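You operate a simulated robot arm through the tools that you are given. There is no shell and no other tool.

You are at the controls of a simulated robot arm. One attempt, no reset.

JOB
Lower the tilting table, prise up the right bead, then open both clamps.
Fine: use the wedge and put it back; leave the bead lying in the frame. Set down upright: orange wedge.

Only the result counts: the job must be done as asked and must still hold three seconds after the hand-in. Knocking over, shifting, dropping, spilling or breaking anything else fails it.

ROBOT AND FRAMES
A 6-joint arm with a three-finger gripper, fixed in place. Base frame: the origin is at the foot of the arm, x ahead of it, y to its left, z up. Readings come in cm, rad, newtons and seconds.
Its first joint turns from -2.897 to 2.897 rad. Payload 4.89 kg.
The tool frame sits at the grasp point between the pads (the TCP): z along the fingers, y along the line on which they close. The tips reach 3 cm beyond it. Largest opening 16.4 cm; the body of the gripper starts 12.5 cm behind the TCP.
Orientation is that of the tool frame in the base frame, as a unit quaternion [x, y, z, w]. With the fingers straight down and closing along the base's y, the tool's x points along the base's -x, its y along +y and its z along -z.

CONTROLS
- The arm moves only by the tool step_arm. Its argument "steps" is a list of rows, each an object (a shift or turn left out is 0, a gripper value left out holds the last) with "travel": the shift along the tool's x, y, z in cm, a list of three; "turn": the turn, a rotation vector about the tool's x, y, z in rad, a list of three; "grip": the finger opening in cm, from 0 to 16.4. In form: [{"travel": [dx, dy, dz], "turn": [rx, ry, rz], "grip": grip}, ...]. A call has 1 to 20 rows; each row is the pose to reach, as a shift and turn from the pose commanded when the call began, along the tool's axes at that moment. Rows are played at 5 a second. More than 5 cm and 0.15 rad between two rows, or a gripper value outside its range, and nothing of the call is played. Where a pose cannot be reached the arm comes as near as it can. A force on the tool above 40 N (or 10 N above the force at the start of the call, whichever is more), or a blocked arm, ends the call early, and 0.2 s more pass. The fingers move at their own pace (about 10.8 cm/s each) and stop on an object; they squeeze with about 41 N. The grip force told is the motor's: it shows also when the fingers shut on nothing. Time passes only in rows, and 0.2 s behind the last, so rows that repeat a pose let the fingers close. It gives the time, the measured TCP pose, the force on the tool (base axes), the opening and the grip force at its end, in the units of the frame above (readings bear some noise), with the torque about the TCP (base axes, N m) and any sound that the robot's microphone picked up.
- Cameras (640 x 400 px; columns grow to the right, rows downward): "scene" is fixed at [5.12, 65.15, 160.61]; the picture's right is [-0.56, -0.83, 0.00], its down [-0.35, 0.23, -0.91] and it looks along [0.75, -0.51, -0.42] (base axes); focal length 324 px, centre (320, 200). "wrist" rides on the gripper at [7.6, -0.2, -15.2] in the tool frame; the picture's right is [0.02, 1.00, 0.00], its down [-0.88, 0.02, -0.47] and it looks along [-0.47, 0.01, 0.88] (tool axes); focal length 247 px, centre (320, 200). There is no depth. A picture from a camera that has moved, and an enlarged one, comes with that camera's place and axes in the base frame and with its lens.
- get_image(camera): a new picture of that camera. The clock stands still meanwhile.
- move_column(by): slides the trunk up (or, below 0, down) by that many cm; the arm rides with it, the base frame stays. It gives what a move gives, with no picture.
- inspect(camera, box): a new picture of the part [left, top, right, bottom] of that camera's present view, enlarged. The clock stands still meanwhile.
- finish_job(): hands the job in; it is judged then, once.

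Nothing tells you positions but the pictures and the camera data. Unless the task says otherwise, let go and move clear before handing in.

The tools are called after "Call:" by a JSON object that holds its "op" and its "data". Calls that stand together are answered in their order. step_arm: Moves the arm, as the interface text tells. Its arguments: {"type":"object","properties":{"steps":{"type":"array","items":{"type":"object","properties":{"travel":{"type":"array","items":{"type":"number"}},"turn":{"type":"array","items":{"type":"number"}},"grip":{"type":"number"}}}}},"required":["steps"]} The other tools are called the same way: move_column (by) slides the trunk up or down; get_image (camera) takes a picture; inspect (camera, box) takes an enlarged picture of a part of a camera's view; finish_job () hands the job in.

At the start:

```text
t: 0.0
tcp_pos: [59.63, 10.2, 132.74]
ee_rot: [0.0, 1.0, 0.0, 0.0]
force: [-1.0, 0.0, 0.3]
wrist_torque: [0.01, 0.04, 0.04]
finger_gap: 16.43
finger_force: 0.0
trunk travel left (down, up): [-17.5, 21.5]
```

scene: 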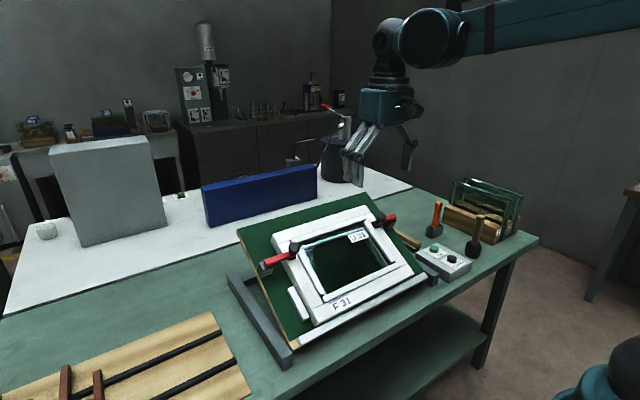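
wrist: 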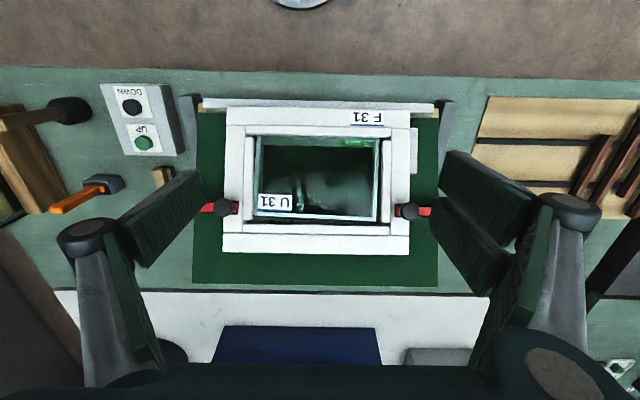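

I see a tilted green table with a white window frame held by two red clamps, a control box with DOWN/UP buttons, and an orange-handled tool beside it. I'll inspect these closely before moving.

Call:
{"op": "inspect", "data": {"camera": "scene", "box": [380, 170, 540, 290]}}

Call:
{"op": "inspect", "data": {"camera": "scene", "box": [220, 180, 440, 360]}}

Call:
{"op": "inspect", "data": {"camera": "wrist", "box": [180, 80, 460, 300]}}

Call:
{"op": "inspect", "data": {"camera": "wrist", "box": [0, 70, 220, 230]}}

```text
3.33 times, centred on (460, 230) of scene
camera zoom: at [5.12, 65.15, 160.61], right [-0.56, -0.83, 0.0], down [-0.35, 0.23, -0.91], along [0.75, -0.51, -0.42], focal length 1080 px, centre (-147, 100)
```

zoom: 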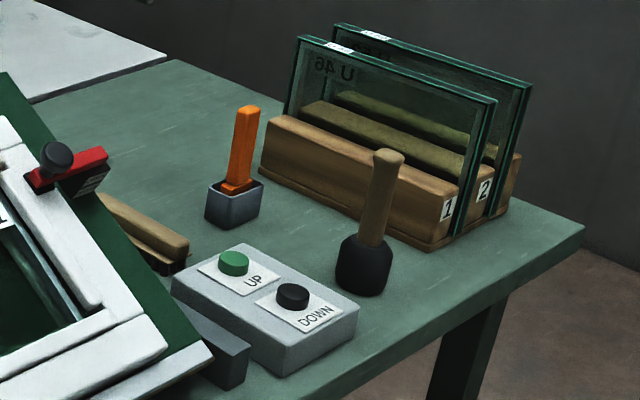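

```text
2.22 times, centred on (330, 270) of scene
camera zoom: at [5.12, 65.15, 160.61], right [-0.56, -0.83, 0.0], down [-0.35, 0.23, -0.91], along [0.75, -0.51, -0.42], focal length 720 px, centre (298, 44)
```

zoom: 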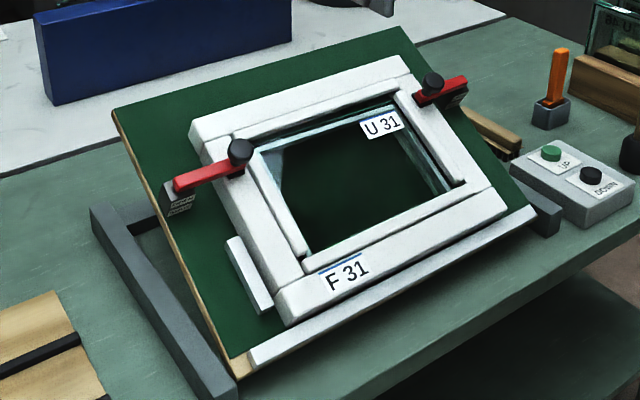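

```text
1.82 times, centred on (320, 190) of wrist
camera zoom: at [51.77, 10.18, 147.93], right [-0.02, 1.0, 0.0], down [0.88, 0.02, 0.47], along [0.47, 0.01, -0.88], focal length 449 px, centre (320, 218)
```

zoom: 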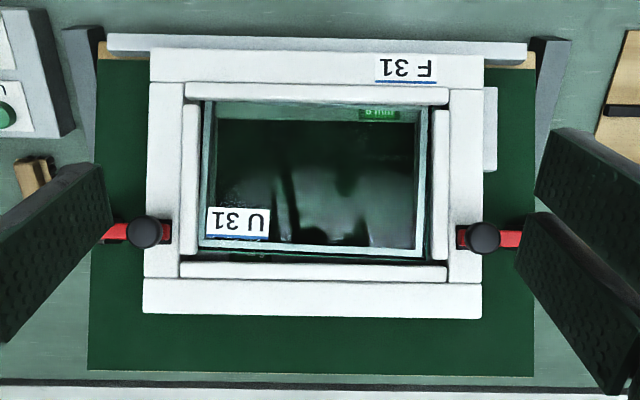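

```text
2.50 times, centred on (110, 150) of wrist
camera zoom: at [51.77, 10.18, 147.93], right [-0.02, 1.0, 0.0], down [0.88, 0.02, 0.47], along [0.47, 0.01, -0.88], focal length 617 px, centre (845, 325)
```

zoom: 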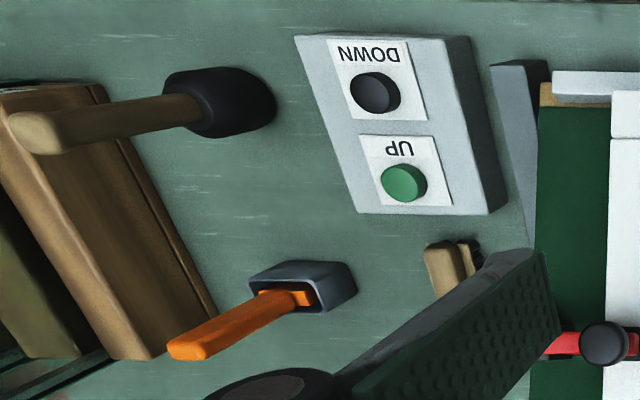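

The control box is at about x 60, y -32, with its button tops near z 90. The orange wedge stands in a holder at about (80, -47) with its top near z 101. I'll close the fingers and go above the DOWN button for a closer look.

Call:
{"op": "step_arm", "data": {"steps": [{"travel": [0, -4.5, 2], "grip": 0}, {"travel": [0, -9, 4], "grip": 0}, {"travel": [0, -13.5, 6], "grip": 0}, {"travel": [0, -18, 8], "grip": 0}, {"travel": [0, -22.5, 10], "grip": 0}, {"travel": [0, -27, 12], "grip": 0}, {"travel": [0, -31.5, 14], "grip": 0}, {"travel": [0, -36, 16], "grip": 0}, {"travel": [0, -40, 18], "grip": 0}, {"travel": [0, -42, 20], "grip": 0}, {"travel": [0, -42, 22], "grip": 0}, {"travel": [0, -42, 22], "grip": 0}]}}

Call:
{"op": "get_image", "data": {"camera": "wrist"}}

Call:
{"op": "get_image", "data": {"camera": "scene"}}

```text
t: 2.6
tcp_pos: [59.47, -31.6, 110.77]
ee_rot: [0.0, 1.0, 0.0, 0.0]
force: [-0.8, -1.5, -0.9]
wrist_torque: [0.07, 0.01, -0.02]
finger_gap: 0.0
finger_force: 41.4
trunk travel left (down, up): [-17.5, 21.5]
```

```text
taken
camera wrist: at [51.82, -31.85, 125.86], right [-0.02, 1.0, 0.0], down [0.88, 0.02, 0.47], along [0.47, 0.01, -0.88], focal length 247 px, centre (320, 200)
```

wrist: 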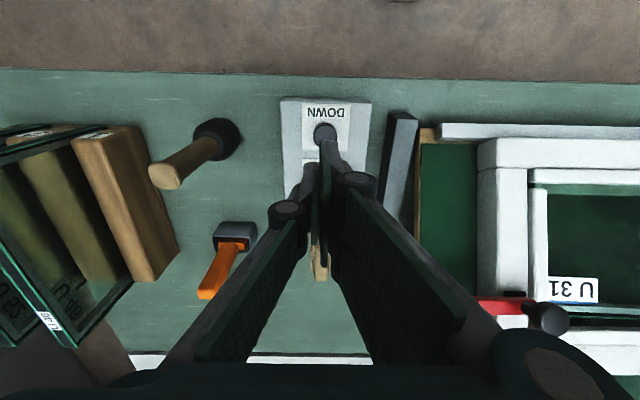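

```text
taken
```

scene: 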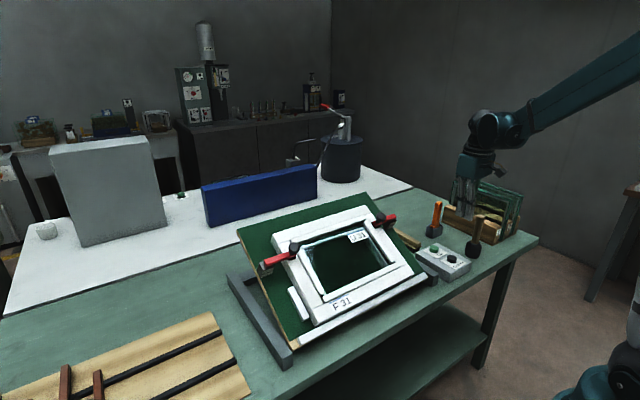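

Call:
{"op": "inspect", "data": {"camera": "wrist", "box": [260, 80, 400, 180]}}

Call:
{"op": "inspect", "data": {"camera": "wrist", "box": [140, 180, 300, 310]}}

Call:
{"op": "inspect", "data": {"camera": "wrist", "box": [400, 100, 640, 350]}}

```text
4.00 times, centred on (330, 130) of wrist
camera zoom: at [51.82, -31.85, 125.86], right [-0.02, 1.0, 0.0], down [0.88, 0.02, 0.47], along [0.47, 0.01, -0.88], focal length 988 px, centre (280, 480)
```

zoom: 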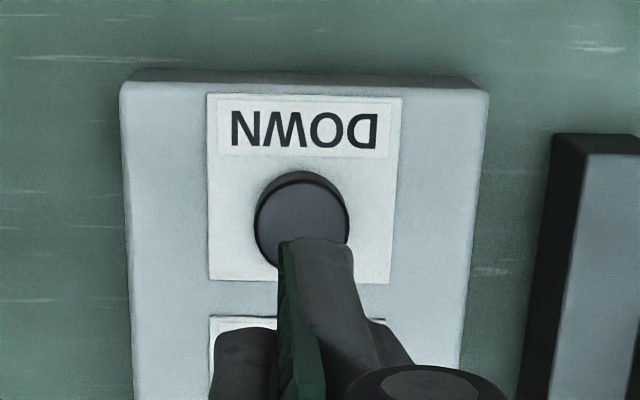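

```text
3.08 times, centred on (220, 245) of wrist
camera zoom: at [51.82, -31.85, 125.86], right [-0.02, 1.0, 0.0], down [0.88, 0.02, 0.47], along [0.47, 0.01, -0.88], focal length 760 px, centre (628, 62)
```

zoom: 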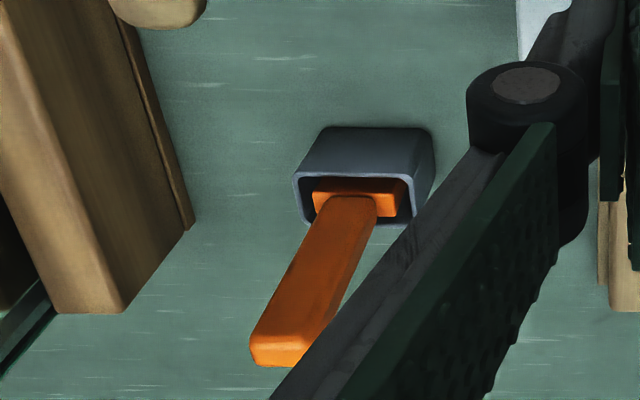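

```text
1.60 times, centred on (520, 225) of wrist
camera zoom: at [51.82, -31.85, 125.86], right [-0.02, 1.0, 0.0], down [0.88, 0.02, 0.47], along [0.47, 0.01, -0.88], focal length 395 px, centre (0, 160)
```

zoom: 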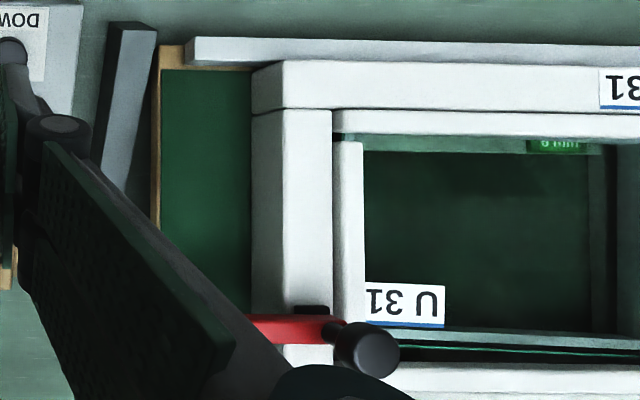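

The DOWN button centre is at about (60.3, -30.9). I'll descend onto it and press.

Call:
{"op": "step_arm", "data": {"steps": [{"travel": [-0.8, 0.7, 4]}, {"travel": [-0.8, 0.7, 8]}, {"travel": [-0.8, 0.7, 12]}, {"travel": [-0.8, 0.7, 15]}, {"travel": [-0.8, 0.7, 16]}, {"travel": [-0.8, 0.7, 16.5]}]}}

Call:
{"op": "get_image", "data": {"camera": "wrist"}}

Call:
{"op": "inspect", "data": {"camera": "scene", "box": [380, 190, 540, 290]}}

```text
t: 4.0
tcp_pos: [60.25, -30.99, 94.21]
ee_rot: [0.001, 1.0, 0.0, 0.0]
force: [0.1, -0.5, -0.9]
wrist_torque: [0.02, 0.0, 0.02]
finger_gap: 0.0
finger_force: 41.4
trunk travel left (down, up): [-17.5, 21.5]
```

```text
taken
camera wrist: at [52.55, -31.08, 109.32], right [-0.02, 1.0, 0.0], down [0.88, 0.02, 0.47], along [0.47, 0.01, -0.88], focal length 247 px, centre (320, 200)
```

wrist: 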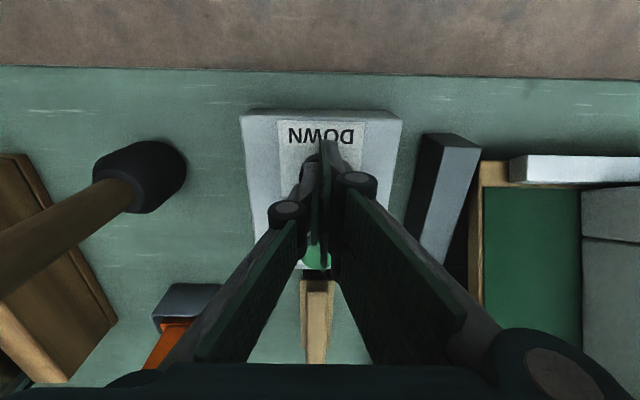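

```text
4.00 times, centred on (460, 240) of scene
camera zoom: at [5.12, 65.15, 160.61], right [-0.56, -0.83, 0.0], down [-0.35, 0.23, -0.91], along [0.75, -0.51, -0.42], focal length 1296 px, centre (-240, 40)
```

zoom: 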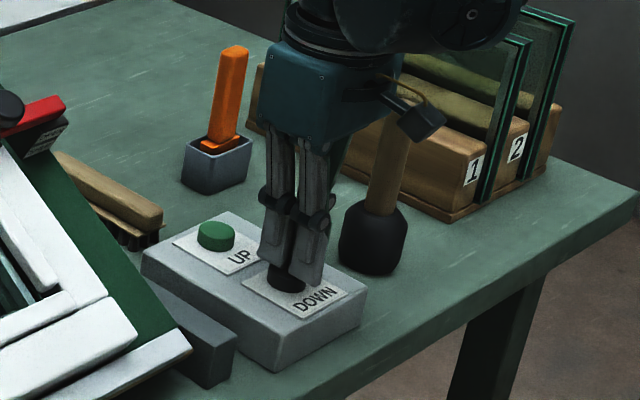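

The fingertips are just above the button. I'll press slowly and watch the table.

Call:
{"op": "step_arm", "data": {"steps": [{"travel": [0, 0, 0.4]}, {"travel": [0, 0, 0.8]}, {"travel": [0, 0, 1.1]}, {"travel": [0, 0, 1.4]}, {"travel": [0, 0, 1.7]}, {"travel": [0, 0, 1.7]}]}}

Call:
{"op": "get_image", "data": {"camera": "scene"}}

```text
t: 5.1
tcp_pos: [60.3, -31.03, 92.93]
ee_rot: [0.0, 1.0, -0.001, 0.001]
force: [-3.8, 1.3, 39.4]
wrist_torque: [0.06, 0.1, 0.02]
finger_gap: 0.6
finger_force: 44.7
trunk travel left (down, up): [-17.5, 21.5]
stopped in row 5: the force on the tool passed its limit at 43 N (the readings are from after the stop); the commanded pose is now the measured one
```

```text
taken
```

scene: 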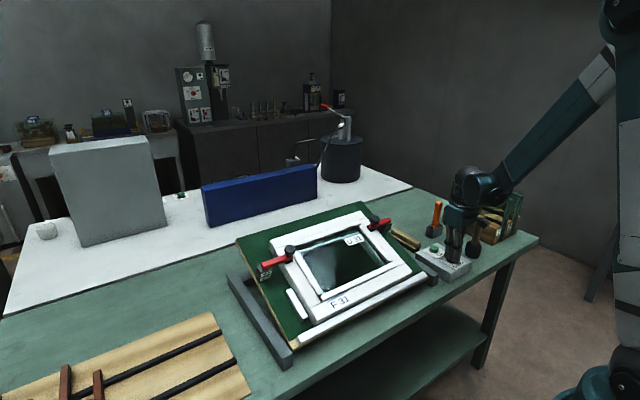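

The table has started to sink while the button is held. I'll keep holding it.

Call:
{"op": "step_arm", "data": {"steps": [{"travel": [0, 0, 0]}, {"travel": [0, 0, 0]}, {"travel": [0, 0, 0]}, {"travel": [0, 0, 0]}, {"travel": [0, 0, 0]}, {"travel": [0, 0, 0]}, {"travel": [0, 0, 0]}, {"travel": [0, 0, 0]}, {"travel": [0, 0, 0]}, {"travel": [0, 0, 0]}]}}

Call:
{"op": "get_image", "data": {"camera": "scene"}}

```text
t: 7.3
tcp_pos: [60.35, -31.02, 92.73]
ee_rot: [0.0, 1.0, -0.001, 0.001]
force: [0.1, -1.4, 43.2]
wrist_torque: [-0.01, -0.01, 0.0]
finger_gap: 0.57
finger_force: 45.0
trunk travel left (down, up): [-17.5, 21.5]
```

```text
taken
```

scene: 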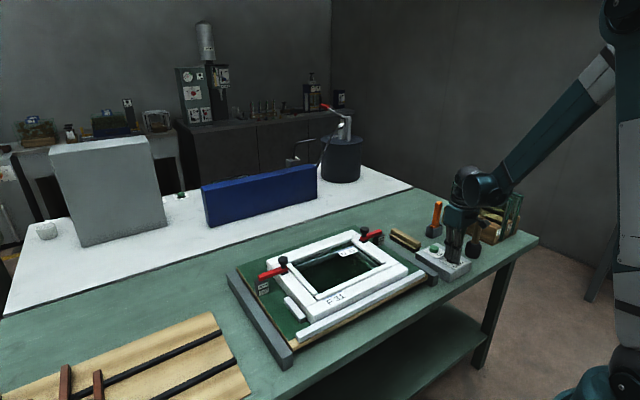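

Call:
{"op": "step_arm", "data": {"steps": [{"travel": [0, 0, 0]}, {"travel": [0, 0, 0]}, {"travel": [0, 0, 0]}, {"travel": [0, 0, 0]}, {"travel": [0, 0, 0]}, {"travel": [0, 0, 0]}, {"travel": [0, 0, 0]}, {"travel": [0, 0, 0]}, {"travel": [0, 0, 0]}, {"travel": [0, 0, 0]}]}}

Call:
{"op": "get_image", "data": {"camera": "scene"}}

Call:
{"op": "inspect", "data": {"camera": "scene", "box": [220, 200, 440, 370]}}

```text
t: 9.5
tcp_pos: [60.33, -30.99, 92.83]
ee_rot: [0.0, 1.0, 0.0, 0.001]
force: [0.3, -0.8, 44.8]
wrist_torque: [0.01, 0.0, -0.02]
finger_gap: 0.63
finger_force: 45.0
trunk travel left (down, up): [-17.5, 21.5]
```

```text
taken
```

scene: 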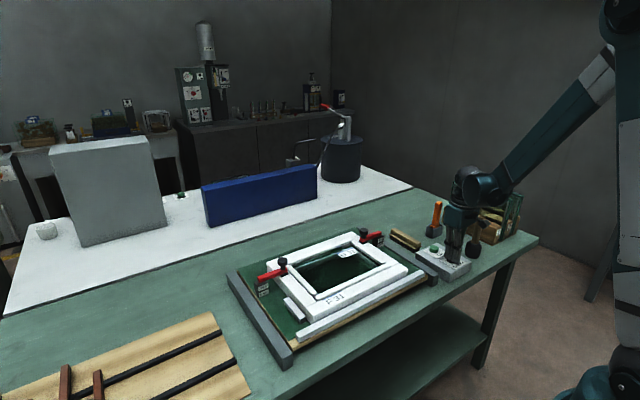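

```text
2.35 times, centred on (330, 285) of scene
camera zoom: at [5.12, 65.15, 160.61], right [-0.56, -0.83, 0.0], down [-0.35, 0.23, -0.91], along [0.75, -0.51, -0.42], focal length 762 px, centre (296, 0)
```

zoom: 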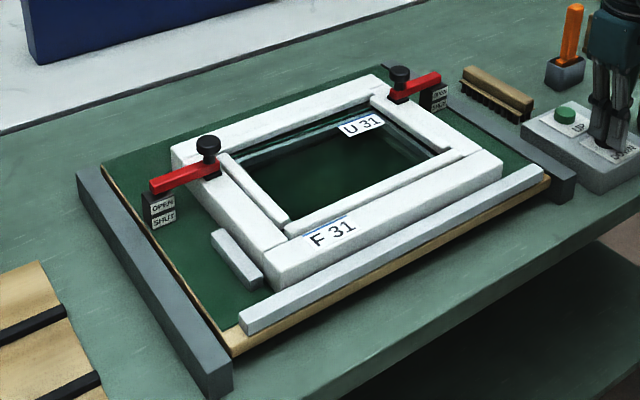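

The table looks flat now. I'll hold briefly longer to confirm it has stopped, then compare.

Call:
{"op": "step_arm", "data": {"steps": [{"travel": [0, 0, 0]}, {"travel": [0, 0, 0]}, {"travel": [0, 0, 0]}, {"travel": [0, 0, 0]}, {"travel": [0, 0, 0]}, {"travel": [0, 0, 0]}, {"travel": [0, 0, 0]}]}}

Call:
{"op": "inspect", "data": {"camera": "scene", "box": [220, 200, 440, 370]}}

Call:
{"op": "inspect", "data": {"camera": "scene", "box": [340, 220, 400, 260]}}

Call:
{"op": "inspect", "data": {"camera": "scene", "box": [240, 240, 310, 290]}}

```text
t: 11.1
tcp_pos: [60.33, -31.03, 92.87]
ee_rot: [0.0, 1.0, -0.001, 0.0]
force: [0.8, -1.0, 44.0]
wrist_torque: [0.04, 0.0, -0.01]
finger_gap: 0.6
finger_force: 45.0
trunk travel left (down, up): [-17.5, 21.5]
```

```text
2.35 times, centred on (330, 285) of scene
camera zoom: at [5.12, 65.15, 160.61], right [-0.56, -0.83, 0.0], down [-0.35, 0.23, -0.91], along [0.75, -0.51, -0.42], focal length 762 px, centre (296, 0)
```

zoom: 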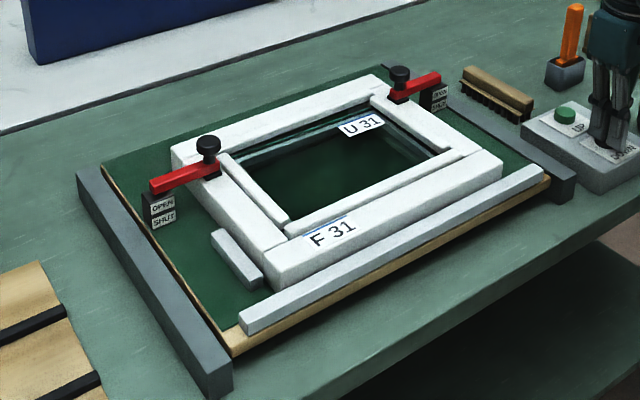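

```text
10.00 times, centred on (370, 240) of scene
camera zoom: at [5.12, 65.15, 160.61], right [-0.56, -0.83, 0.0], down [-0.35, 0.23, -0.91], along [0.75, -0.51, -0.42], focal length 3240 px, centre (-180, -200)
```

zoom: 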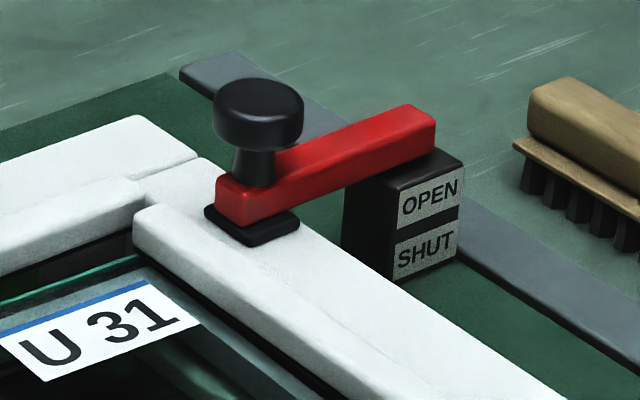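

```text
8.00 times, centred on (275, 265) of scene
camera zoom: at [5.12, 65.15, 160.61], right [-0.56, -0.83, 0.0], down [-0.35, 0.23, -0.91], along [0.75, -0.51, -0.42], focal length 2592 px, centre (680, -320)
```

zoom: 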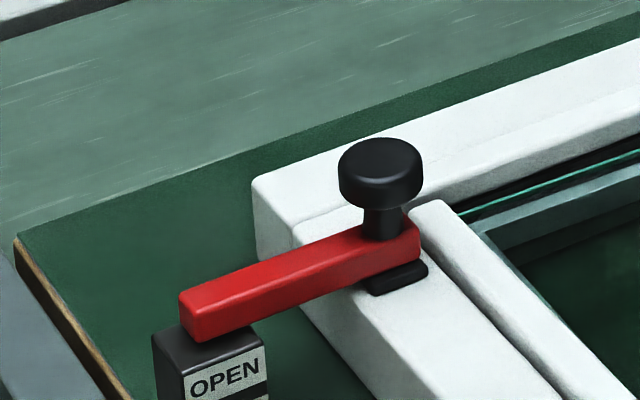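

The table is level and no longer moving. The clamps are red levers pivoted on outer posts marked OPEN (upper) and SHUT (lower), each with a black knob. I'll lift off the button and look at the frame from above.

Call:
{"op": "step_arm", "data": {"steps": [{"travel": [0, 0, -3]}, {"travel": [0, 0, -7]}, {"travel": [0, 0, -11]}, {"travel": [0, 3, -15]}, {"travel": [0, 7, -19]}, {"travel": [0, 11, -21]}, {"travel": [0, 15, -21]}, {"travel": [0, 19, -21]}, {"travel": [0, 19, -21]}]}}

Call:
{"op": "get_image", "data": {"camera": "wrist"}}

Call:
{"op": "inspect", "data": {"camera": "scene", "box": [220, 200, 440, 370]}}

```text
refused: row 5 steps farther than a row can; nothing moved
```

```text
taken
camera wrist: at [52.57, -31.08, 108.01], right [-0.02, 1.0, 0.0], down [0.88, 0.02, 0.47], along [0.47, 0.01, -0.88], focal length 247 px, centre (320, 200)
```

wrist: 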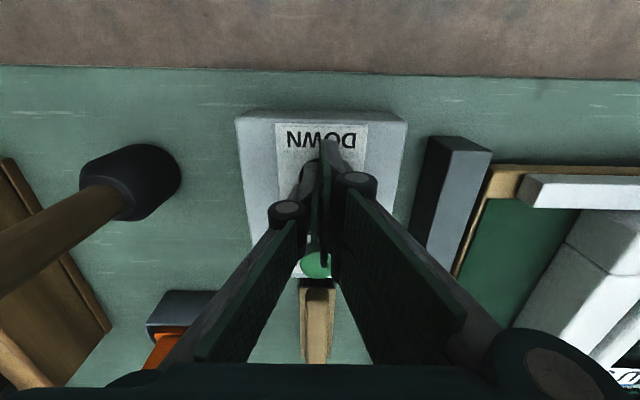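

```text
2.35 times, centred on (330, 285) of scene
camera zoom: at [5.12, 65.15, 160.61], right [-0.56, -0.83, 0.0], down [-0.35, 0.23, -0.91], along [0.75, -0.51, -0.42], focal length 762 px, centre (296, 0)
```

zoom: 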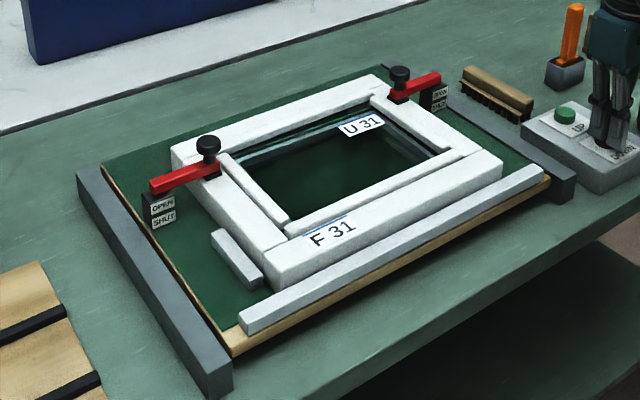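

That call was refused because a row was over the step limit, so I'll redo it with smaller steps.

Call:
{"op": "step_arm", "data": {"steps": [{"travel": [0, 0, -3]}, {"travel": [0, 0, -7]}, {"travel": [0, 0, -11]}, {"travel": [0, 3, -14]}, {"travel": [0, 6.5, -17]}, {"travel": [0, 10, -20]}, {"travel": [0, 14, -22]}, {"travel": [0, 18, -22]}, {"travel": [0, 21, -22]}, {"travel": [0, 21, -22]}]}}

Call:
{"op": "get_image", "data": {"camera": "wrist"}}

Call:
{"op": "inspect", "data": {"camera": "scene", "box": [220, 200, 440, 370]}}

```text
t: 13.3
tcp_pos: [60.35, -10.1, 114.92]
ee_rot: [0.0, 1.0, 0.0, 0.0]
force: [0.4, -0.1, 0.0]
wrist_torque: [-0.02, 0.01, -0.01]
finger_gap: 0.0
finger_force: 44.9
trunk travel left (down, up): [-17.5, 21.5]
```

```text
taken
camera wrist: at [52.64, -10.15, 130.08], right [-0.02, 1.0, 0.0], down [0.88, 0.02, 0.47], along [0.47, 0.01, -0.88], focal length 247 px, centre (320, 200)
```

wrist: 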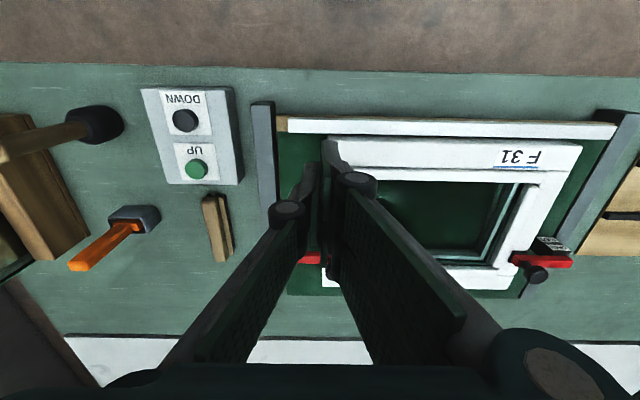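

```text
2.35 times, centred on (330, 285) of scene
camera zoom: at [5.12, 65.15, 160.61], right [-0.56, -0.83, 0.0], down [-0.35, 0.23, -0.91], along [0.75, -0.51, -0.42], focal length 762 px, centre (296, 0)
```

zoom: 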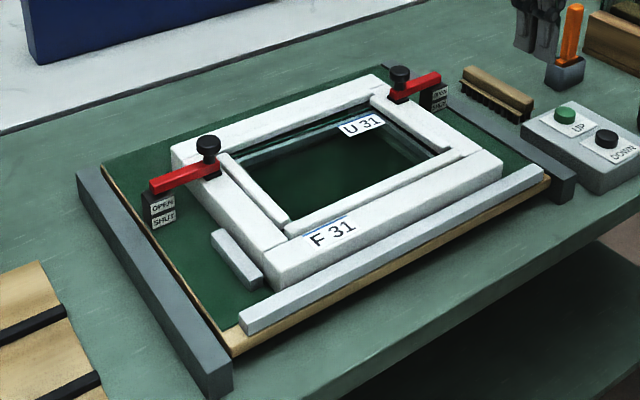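

Call:
{"op": "step_arm", "data": {"steps": [{"travel": [0, 3, 0], "grip": 16.4}, {"travel": [0, 6, 0], "grip": 16.4}, {"travel": [0, 6, 0], "grip": 16.4}, {"travel": [0, 6, 0], "grip": 16.4}]}}

Call:
{"op": "get_image", "data": {"camera": "wrist"}}

Call:
{"op": "inspect", "data": {"camera": "wrist", "box": [220, 110, 420, 310]}}

```text
t: 14.3
tcp_pos: [60.31, -4.11, 114.79]
ee_rot: [0.001, 1.0, 0.001, 0.0]
force: [-0.3, 0.0, 0.2]
wrist_torque: [-0.06, -0.03, 0.01]
finger_gap: 16.39
finger_force: 0.1
trunk travel left (down, up): [-17.5, 21.5]
```

```text
taken
camera wrist: at [52.56, -4.13, 129.95], right [-0.02, 1.0, 0.0], down [0.88, 0.02, 0.47], along [0.47, 0.01, -0.88], focal length 247 px, centre (320, 200)
```

wrist: 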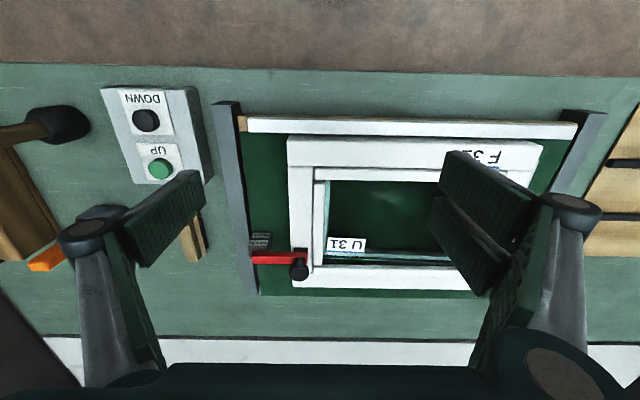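

```text
2.00 times, centred on (320, 210) of wrist
camera zoom: at [52.56, -4.13, 129.95], right [-0.02, 1.0, 0.0], down [0.88, 0.02, 0.47], along [0.47, 0.01, -0.88], focal length 494 px, centre (320, 180)
```

zoom: 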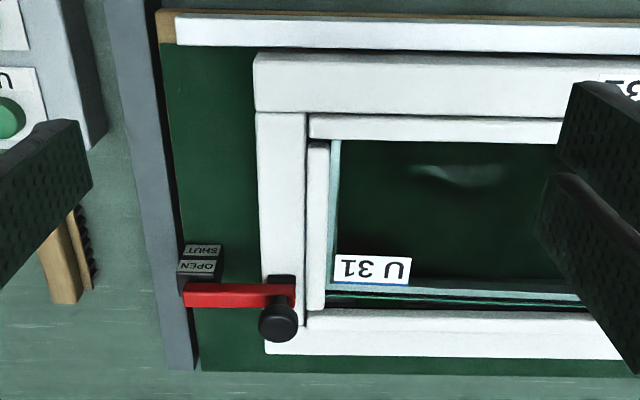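

Call:
{"op": "step_arm", "data": {"steps": [{"travel": [0, 0, 4]}, {"travel": [-2, 0, 8]}, {"travel": [-5, 0, 10]}, {"travel": [-8, 0, 10]}, {"travel": [-8, 0, 10]}]}}

Call:
{"op": "get_image", "data": {"camera": "wrist"}}

Call:
{"op": "inspect", "data": {"camera": "wrist", "box": [240, 90, 400, 220]}}

Call:
{"op": "inspect", "data": {"camera": "wrist", "box": [240, 170, 400, 300]}}

```text
t: 15.5
tcp_pos: [68.33, -4.12, 104.64]
ee_rot: [0.0, 1.0, 0.0, 0.0]
force: [1.1, -0.3, 0.6]
wrist_torque: [0.07, 0.11, -0.01]
finger_gap: 16.4
finger_force: 0.1
trunk travel left (down, up): [-17.5, 21.5]
```

```text
taken
camera wrist: at [60.61, -4.15, 119.7], right [-0.02, 1.0, 0.0], down [0.88, 0.02, 0.47], along [0.47, 0.01, -0.88], focal length 247 px, centre (320, 200)
```

wrist: 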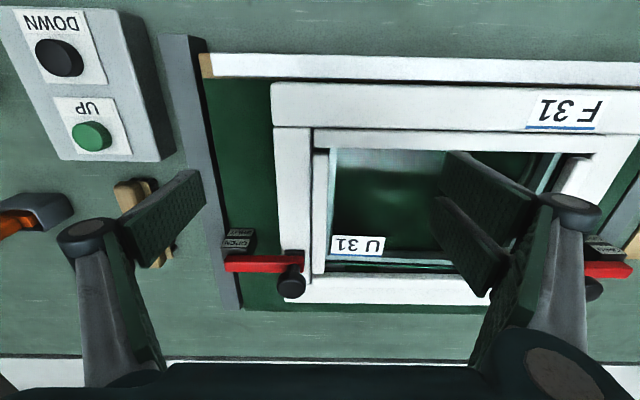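

```text
3.08 times, centred on (320, 155) of wrist
camera zoom: at [60.61, -4.15, 119.7], right [-0.02, 1.0, 0.0], down [0.88, 0.02, 0.47], along [0.47, 0.01, -0.88], focal length 760 px, centre (320, 338)
```

zoom: 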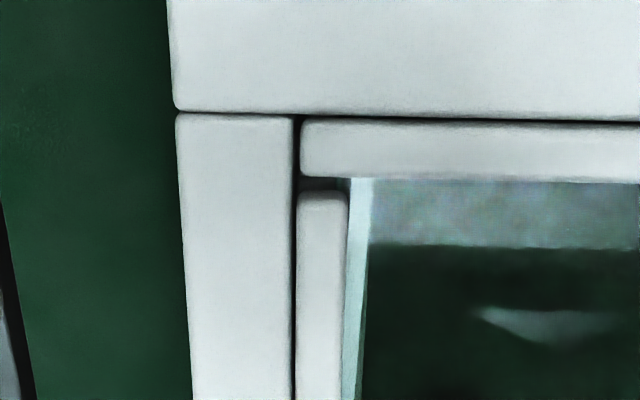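

```text
3.08 times, centred on (320, 235) of wrist
camera zoom: at [60.61, -4.15, 119.7], right [-0.02, 1.0, 0.0], down [0.88, 0.02, 0.47], along [0.47, 0.01, -0.88], focal length 760 px, centre (320, 92)
```

zoom: 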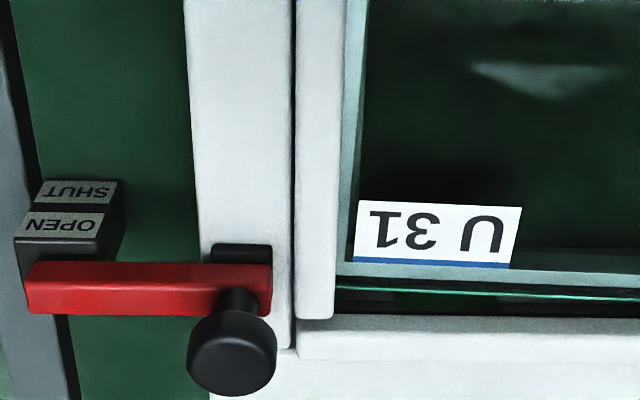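

I can see a thin dark slit between the right stile and the right bead, which is where the wedge should go in. Next I'll rise, turn the gripper a quarter turn, and look at the orange wedge in its holder.

Call:
{"op": "step_arm", "data": {"steps": [{"travel": [0, 0, -4.5]}, {"travel": [0, 0, -9]}, {"travel": [-1, -3, -12], "turn": [0, 0, 0.1428]}, {"travel": [-2, -6.5, -13.4], "turn": [0, 0, 0.2856]}, {"travel": [-3, -10.5, -13.4], "turn": [0, 0, 0.4284]}, {"travel": [-4, -14.5, -13.4], "turn": [0, 0, 0.5712]}, {"travel": [-5, -18.5, -13.4], "turn": [0, 0, 0.714]}, {"travel": [-6.5, -22.5, -13.4], "turn": [0, 0, 0.8568]}, {"travel": [-8, -26.5, -13.4], "turn": [0, 0, 0.9996]}, {"travel": [-9.5, -30.5, -13.4], "turn": [0, 0, 1.1424]}, {"travel": [-11, -33.5, -13.4], "turn": [0, 0, 1.2852]}, {"travel": [-11.7, -36, -13.4], "turn": [0, 0, 1.428]}, {"travel": [-11.7, -36, -13.4], "turn": [0, 0, 1.5708]}, {"travel": [-11.7, -36, -13.4], "turn": [0, 0, 1.5708]}]}}

Call:
{"op": "get_image", "data": {"camera": "wrist"}}

Call:
{"op": "get_image", "data": {"camera": "scene"}}

```text
t: 18.5
tcp_pos: [80.18, -40.06, 118.01]
ee_rot: [0.707, 0.707, 0.0, 0.0]
force: [-0.1, -0.3, -0.5]
wrist_torque: [0.05, 0.0, 0.02]
finger_gap: 16.41
finger_force: 0.0
trunk travel left (down, up): [-17.5, 21.5]
```

```text
taken
camera wrist: at [79.94, -32.35, 133.2], right [1.0, 0.02, 0.0], down [0.02, -0.88, 0.47], along [0.01, -0.47, -0.88], focal length 247 px, centre (320, 200)
```

wrist: 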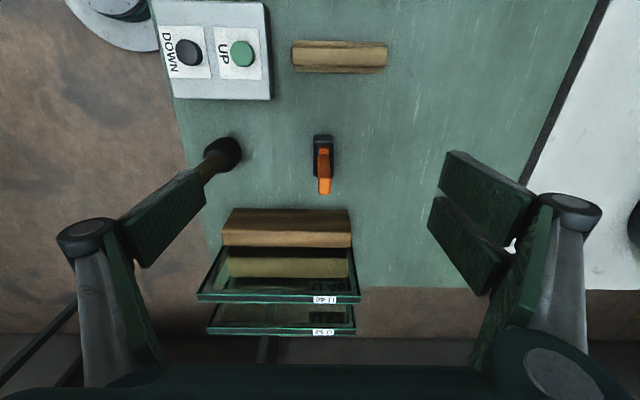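

```text
taken
```

scene: 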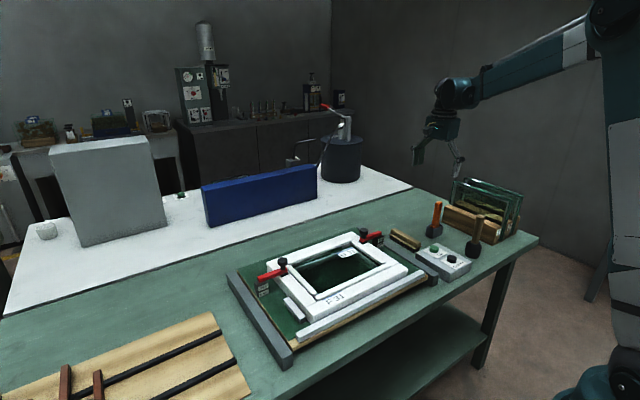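

Call:
{"op": "inspect", "data": {"camera": "wrist", "box": [280, 120, 370, 210]}}

Call:
{"op": "inspect", "data": {"camera": "scene", "box": [410, 190, 490, 250]}}

```text
4.44 times, centred on (325, 165) of wrist
camera zoom: at [79.94, -32.35, 133.2], right [1.0, 0.02, 0.0], down [0.02, -0.88, 0.47], along [0.01, -0.47, -0.88], focal length 1098 px, centre (298, 356)
```

zoom: 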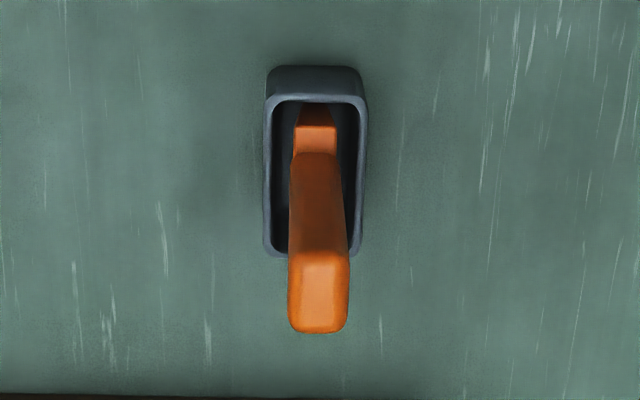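

```text
6.67 times, centred on (450, 220) of scene
camera zoom: at [5.12, 65.15, 160.61], right [-0.56, -0.83, 0.0], down [-0.35, 0.23, -0.91], along [0.75, -0.51, -0.42], focal length 2160 px, centre (-547, 67)
```

zoom: 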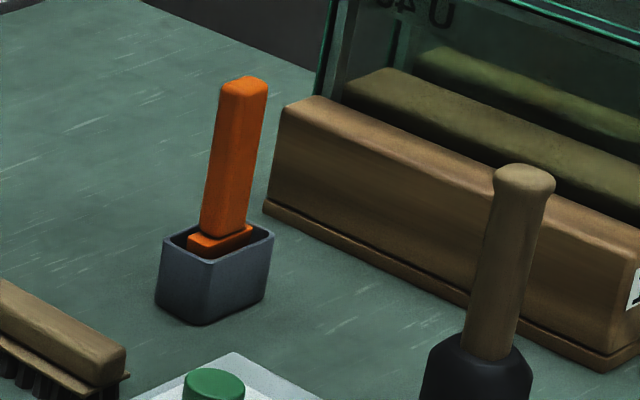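

The wedge handle is vertical, about 2 cm (x) by 2.7 cm (y), centred near (80.9, -47.2) with its top at z ≈ 101. I'll line up over it and partly descend with the fingers straddling it in x.

Call:
{"op": "step_arm", "data": {"steps": [{"travel": [-3.5, 0.7, 0], "grip": 8}, {"travel": [-7.2, 0.7, 1], "grip": 8}, {"travel": [-7.2, 0.7, 5], "grip": 8}, {"travel": [-7.2, 0.7, 9], "grip": 8}, {"travel": [-7.2, 0.7, 12], "grip": 8}, {"travel": [-7.2, 0.7, 12], "grip": 8}]}}

Call:
{"op": "get_image", "data": {"camera": "wrist"}}

Call:
{"op": "inspect", "data": {"camera": "scene", "box": [400, 130, 560, 250]}}

```text
t: 19.9
tcp_pos: [80.98, -47.27, 106.0]
ee_rot: [0.707, 0.707, 0.001, 0.0]
force: [0.3, 0.6, -0.1]
wrist_torque: [-0.01, 0.08, 0.0]
finger_gap: 7.99
finger_force: 0.0
trunk travel left (down, up): [-17.5, 21.5]
```

```text
taken
camera wrist: at [80.66, -39.58, 121.21], right [1.0, 0.02, 0.0], down [0.02, -0.88, 0.47], along [0.01, -0.47, -0.88], focal length 247 px, centre (320, 200)
```

wrist: 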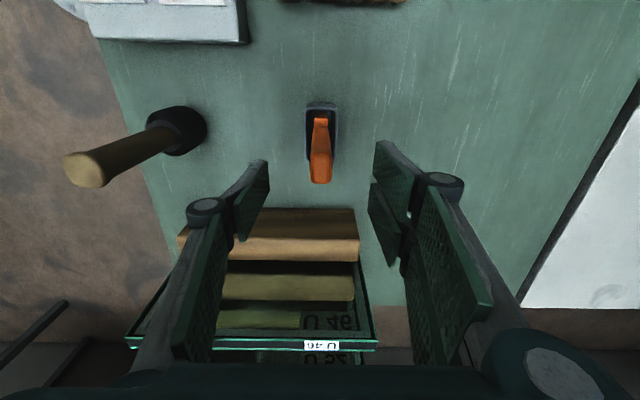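

```text
3.33 times, centred on (480, 190) of scene
camera zoom: at [5.12, 65.15, 160.61], right [-0.56, -0.83, 0.0], down [-0.35, 0.23, -0.91], along [0.75, -0.51, -0.42], focal length 1080 px, centre (-213, 233)
```

zoom: 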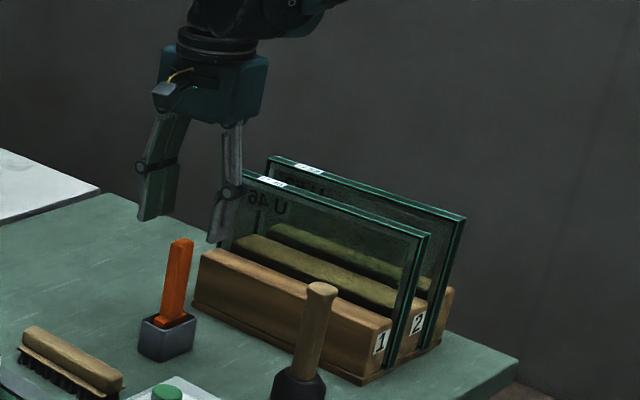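

Call:
{"op": "inspect", "data": {"camera": "wrist", "box": [260, 90, 380, 200]}}

```text
3.64 times, centred on (320, 145) of wrist
camera zoom: at [80.66, -39.58, 121.21], right [1.0, 0.02, 0.0], down [0.02, -0.88, 0.47], along [0.01, -0.47, -0.88], focal length 898 px, centre (320, 400)
```

zoom: 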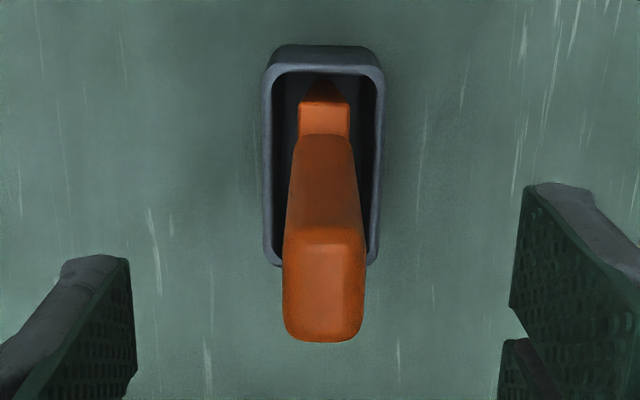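

The grasp line is centred on the handle, so I'll descend to grip it about 5 cm below its top and close.

Call:
{"op": "step_arm", "data": {"steps": [{"travel": [0, 0, 3.5]}, {"travel": [0, 0, 7]}, {"travel": [0, 0, 10]}, {"travel": [0, 0, 10.3]}, {"travel": [0, 0, 10.3], "grip": 4}, {"travel": [0, 0, 10.3], "grip": 0.5}, {"travel": [0, 0, 10.3], "grip": 0.5}, {"travel": [0, 0, 10.3], "grip": 0.5}]}}

Call:
{"op": "get_image", "data": {"camera": "wrist"}}

Call:
{"op": "inspect", "data": {"camera": "scene", "box": [400, 150, 540, 250]}}

```text
t: 21.7
tcp_pos: [80.81, -47.2, 95.8]
ee_rot: [0.708, 0.706, -0.001, 0.001]
force: [1.5, -0.1, 0.0]
wrist_torque: [-0.01, -0.04, 0.0]
finger_gap: 1.92
finger_force: 40.5
trunk travel left (down, up): [-17.5, 21.5]
```

```text
taken
camera wrist: at [80.55, -39.48, 111.01], right [1.0, 0.02, 0.0], down [0.02, -0.88, 0.47], along [0.01, -0.47, -0.88], focal length 247 px, centre (320, 200)
```

wrist: 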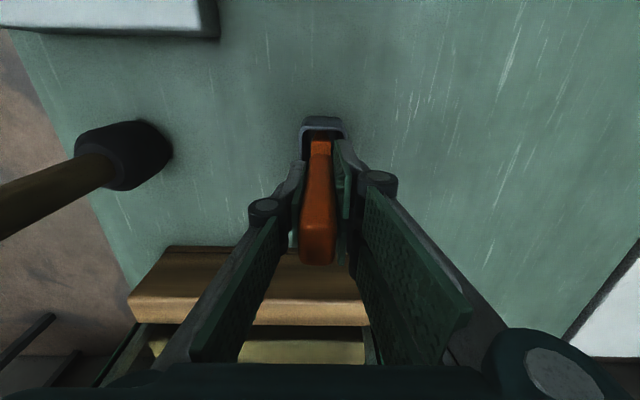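

```text
4.00 times, centred on (470, 200) of scene
camera zoom: at [5.12, 65.15, 160.61], right [-0.56, -0.83, 0.0], down [-0.35, 0.23, -0.91], along [0.75, -0.51, -0.42], focal length 1296 px, centre (-280, 200)
```

zoom: 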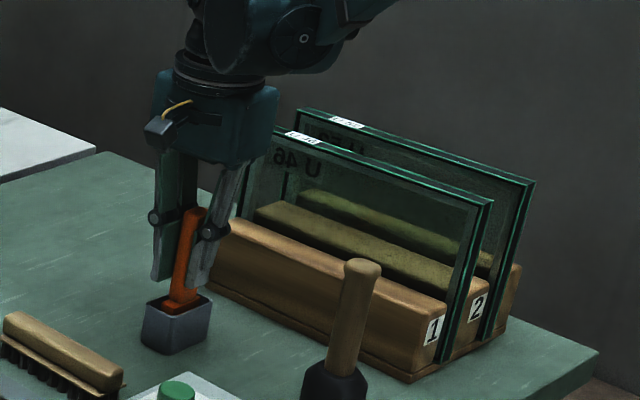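

The wedge is gripped (gap 1.92 cm). I'll note this home pose, TCP (80.8, -47.2, 95.8), and lift straight up.

Call:
{"op": "step_arm", "data": {"steps": [{"travel": [0, 0, -2]}, {"travel": [0, 0, -5]}, {"travel": [0, 0, -9]}, {"travel": [0, 0, -13]}, {"travel": [0, 0, -17]}, {"travel": [0, 0, -17]}]}}

Call:
{"op": "get_image", "data": {"camera": "wrist"}}

Call:
{"op": "inspect", "data": {"camera": "scene", "box": [400, 130, 520, 240]}}

```text
t: 23.1
tcp_pos: [80.76, -47.27, 112.88]
ee_rot: [0.707, 0.707, 0.0, 0.0]
force: [-0.2, -0.4, -0.6]
wrist_torque: [-0.02, -0.05, 0.03]
finger_gap: 1.92
finger_force: 40.6
trunk travel left (down, up): [-17.5, 21.5]
```

```text
taken
camera wrist: at [80.46, -39.53, 128.04], right [1.0, 0.02, 0.0], down [0.02, -0.88, 0.47], along [0.01, -0.47, -0.88], focal length 247 px, centre (320, 200)
```

wrist: 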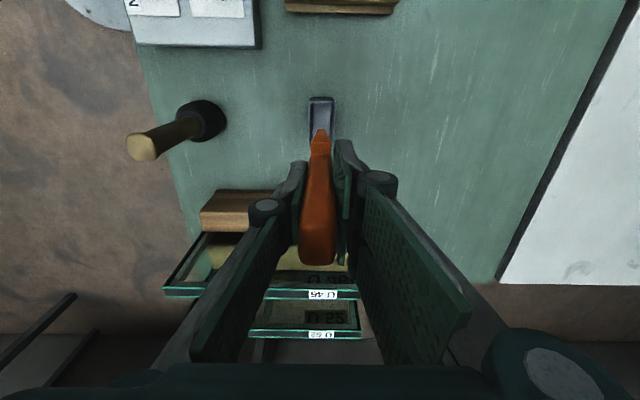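

```text
3.64 times, centred on (460, 185) of scene
camera zoom: at [5.12, 65.15, 160.61], right [-0.56, -0.83, 0.0], down [-0.35, 0.23, -0.91], along [0.75, -0.51, -0.42], focal length 1178 px, centre (-189, 254)
```

zoom: 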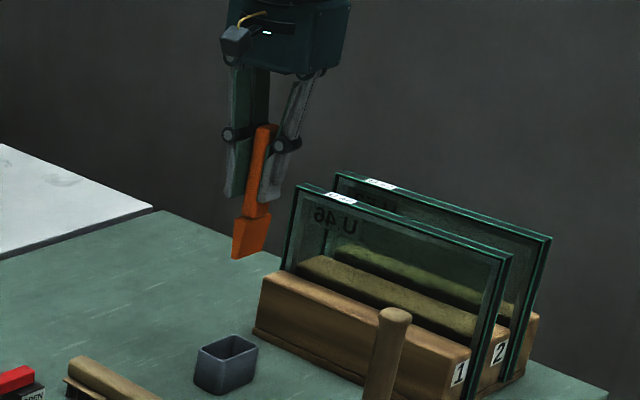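

Call:
{"op": "inspect", "data": {"camera": "scene", "box": [455, 160, 485, 205]}}

Call:
{"op": "inspect", "data": {"camera": "wrist", "box": [280, 90, 360, 190]}}

```text
8.89 times, centred on (470, 182) of scene
camera zoom: at [5.12, 65.15, 160.61], right [-0.56, -0.83, 0.0], down [-0.35, 0.23, -0.91], along [0.75, -0.51, -0.42], focal length 2880 px, centre (-1013, 356)
```

zoom: 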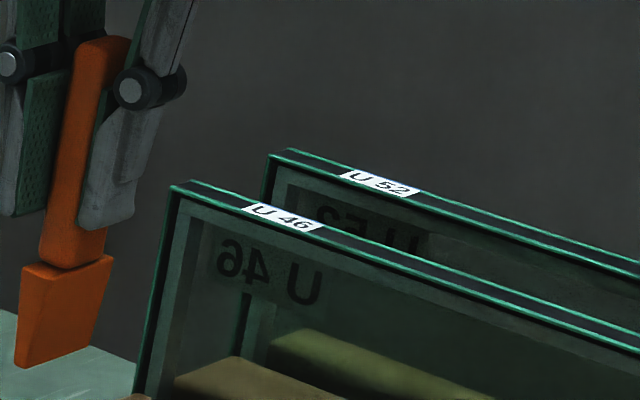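

```text
4.00 times, centred on (320, 140) of wrist
camera zoom: at [80.46, -39.53, 128.04], right [1.0, 0.02, 0.0], down [0.02, -0.88, 0.47], along [0.01, -0.47, -0.88], focal length 988 px, centre (320, 440)
```

zoom: 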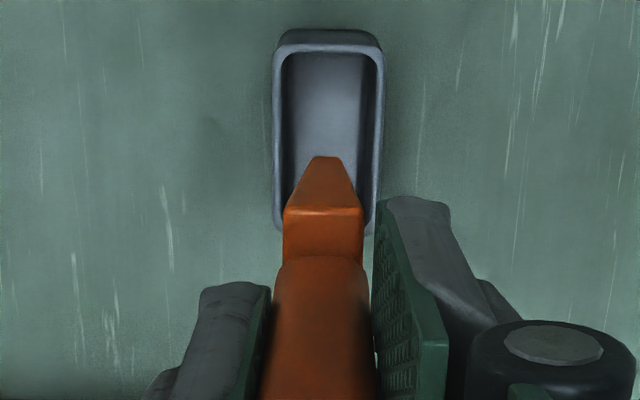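

The orange wedge is a tapered block, roughly 2 cm thick at the collar and narrowing to a blunt edge, about 11 cm below the TCP. I'll carry it over the right bead, turning it back a quarter turn so its edge runs along the slit.

Call:
{"op": "step_arm", "data": {"steps": [{"travel": [2, 0, -3]}, {"travel": [6, -0.5, -5], "turn": [0, 0, -0.1428]}, {"travel": [10, -1, -5], "turn": [0, 0, -0.2856]}, {"travel": [14, -1.5, -5], "turn": [0, 0, -0.4284]}, {"travel": [18, -2, -5], "turn": [0, 0, -0.5712]}, {"travel": [22, -2.5, -5], "turn": [0, 0, -0.714]}, {"travel": [26, -3, -5], "turn": [0, 0, -0.8568]}, {"travel": [30, -3.5, -5], "turn": [0, 0, -0.9996]}, {"travel": [34, -4.2, -5], "turn": [0, 0, -1.1424]}, {"travel": [38, -5, -5], "turn": [0, 0, -1.2852]}, {"travel": [42, -5.76, -5], "turn": [0, 0, -1.428]}, {"travel": [42.4, -5.76, -5], "turn": [0, 0, -1.5708]}, {"travel": [42.4, -5.76, -5], "turn": [0, 0, -1.5708]}]}}

Call:
{"op": "get_image", "data": {"camera": "wrist"}}

Call:
{"op": "inspect", "data": {"camera": "wrist", "box": [260, 60, 400, 200]}}

Call:
{"op": "inspect", "data": {"camera": "scene", "box": [300, 150, 440, 290]}}

```text
t: 25.9
tcp_pos: [75.06, -4.7, 117.8]
ee_rot: [0.0, 1.0, 0.001, 0.0]
force: [-0.9, 0.3, -0.2]
wrist_torque: [-0.06, -0.04, 0.02]
finger_gap: 1.92
finger_force: 41.0
trunk travel left (down, up): [-17.5, 21.5]
```

```text
taken
camera wrist: at [67.33, -4.77, 132.97], right [-0.02, 1.0, 0.0], down [0.88, 0.02, 0.47], along [0.47, 0.01, -0.88], focal length 247 px, centre (320, 200)
```

wrist: 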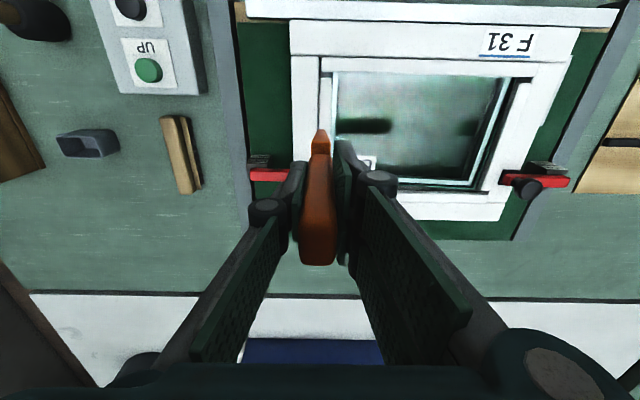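

```text
2.86 times, centred on (330, 130) of wrist
camera zoom: at [67.33, -4.77, 132.97], right [-0.02, 1.0, 0.0], down [0.88, 0.02, 0.47], along [0.47, 0.01, -0.88], focal length 706 px, centre (291, 400)
```

zoom: 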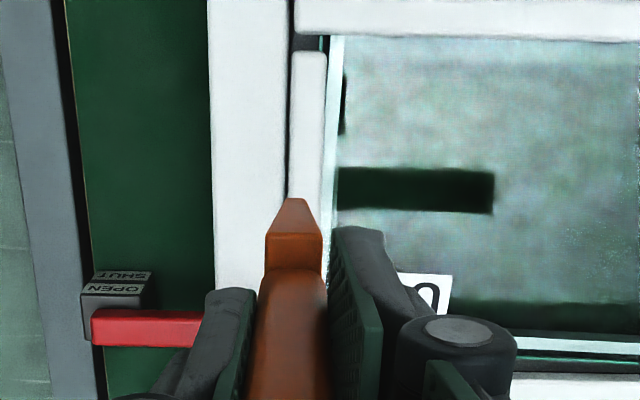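

```text
2.86 times, centred on (370, 220) of scene
camera zoom: at [5.12, 65.15, 160.61], right [-0.56, -0.83, 0.0], down [-0.35, 0.23, -0.91], along [0.75, -0.51, -0.42], focal length 926 px, centre (177, 143)
```

zoom: 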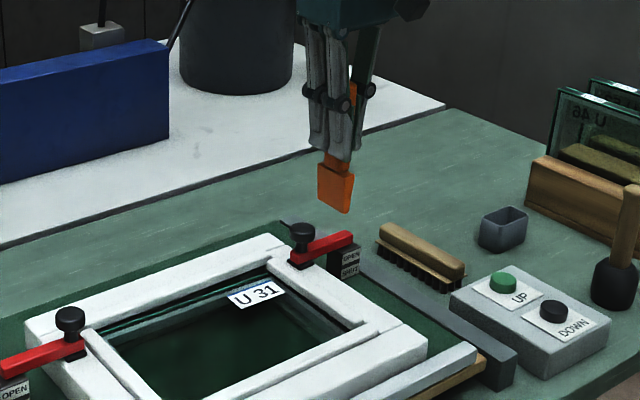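

Call:
{"op": "step_arm", "data": {"steps": [{"travel": [0, 0, 4]}, {"travel": [0, 0, 8]}, {"travel": [0, 0, 11]}, {"travel": [0, 0, 11]}]}}

Call:
{"op": "get_image", "data": {"camera": "wrist"}}

Call:
{"op": "inspect", "data": {"camera": "wrist", "box": [280, 80, 360, 160]}}

Call:
{"op": "inspect", "data": {"camera": "scene", "box": [330, 190, 430, 280]}}

```text
t: 26.9
tcp_pos: [75.16, -4.97, 106.74]
ee_rot: [0.0, 1.0, 0.0, 0.0]
force: [0.3, 0.2, -1.2]
wrist_torque: [0.01, 0.1, -0.01]
finger_gap: 1.93
finger_force: 41.3
trunk travel left (down, up): [-17.5, 21.5]
```

```text
taken
camera wrist: at [67.39, -4.97, 121.95], right [-0.02, 1.0, 0.0], down [0.88, 0.02, 0.47], along [0.47, 0.01, -0.88], focal length 247 px, centre (320, 200)
```

wrist: 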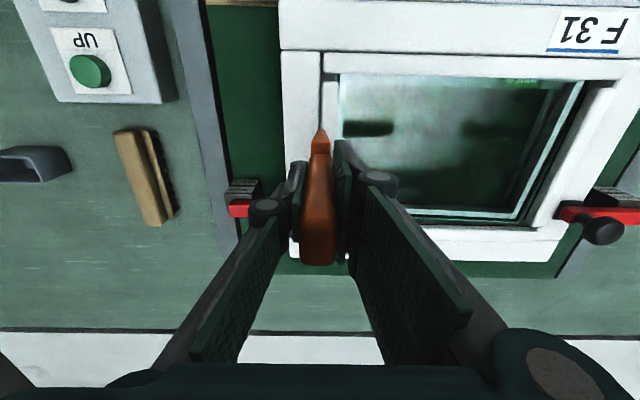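

```text
5.00 times, centred on (320, 120) of wrist
camera zoom: at [67.39, -4.97, 121.95], right [-0.02, 1.0, 0.0], down [0.88, 0.02, 0.47], along [0.47, 0.01, -0.88], focal length 1235 px, centre (320, 600)
```

zoom: 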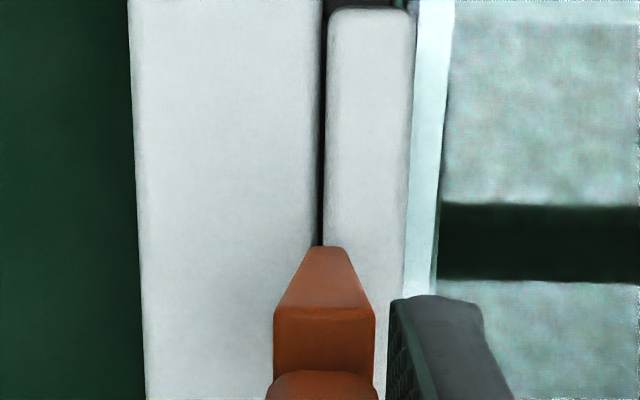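

```text
4.44 times, centred on (380, 235) of scene
camera zoom: at [5.12, 65.15, 160.61], right [-0.56, -0.83, 0.0], down [-0.35, 0.23, -0.91], along [0.75, -0.51, -0.42], focal length 1440 px, centre (53, 44)
```

zoom: 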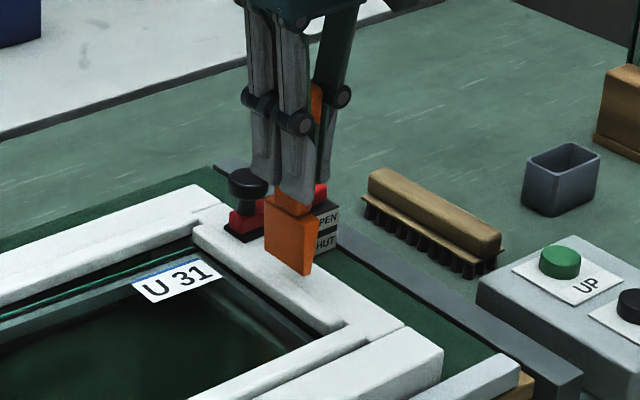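

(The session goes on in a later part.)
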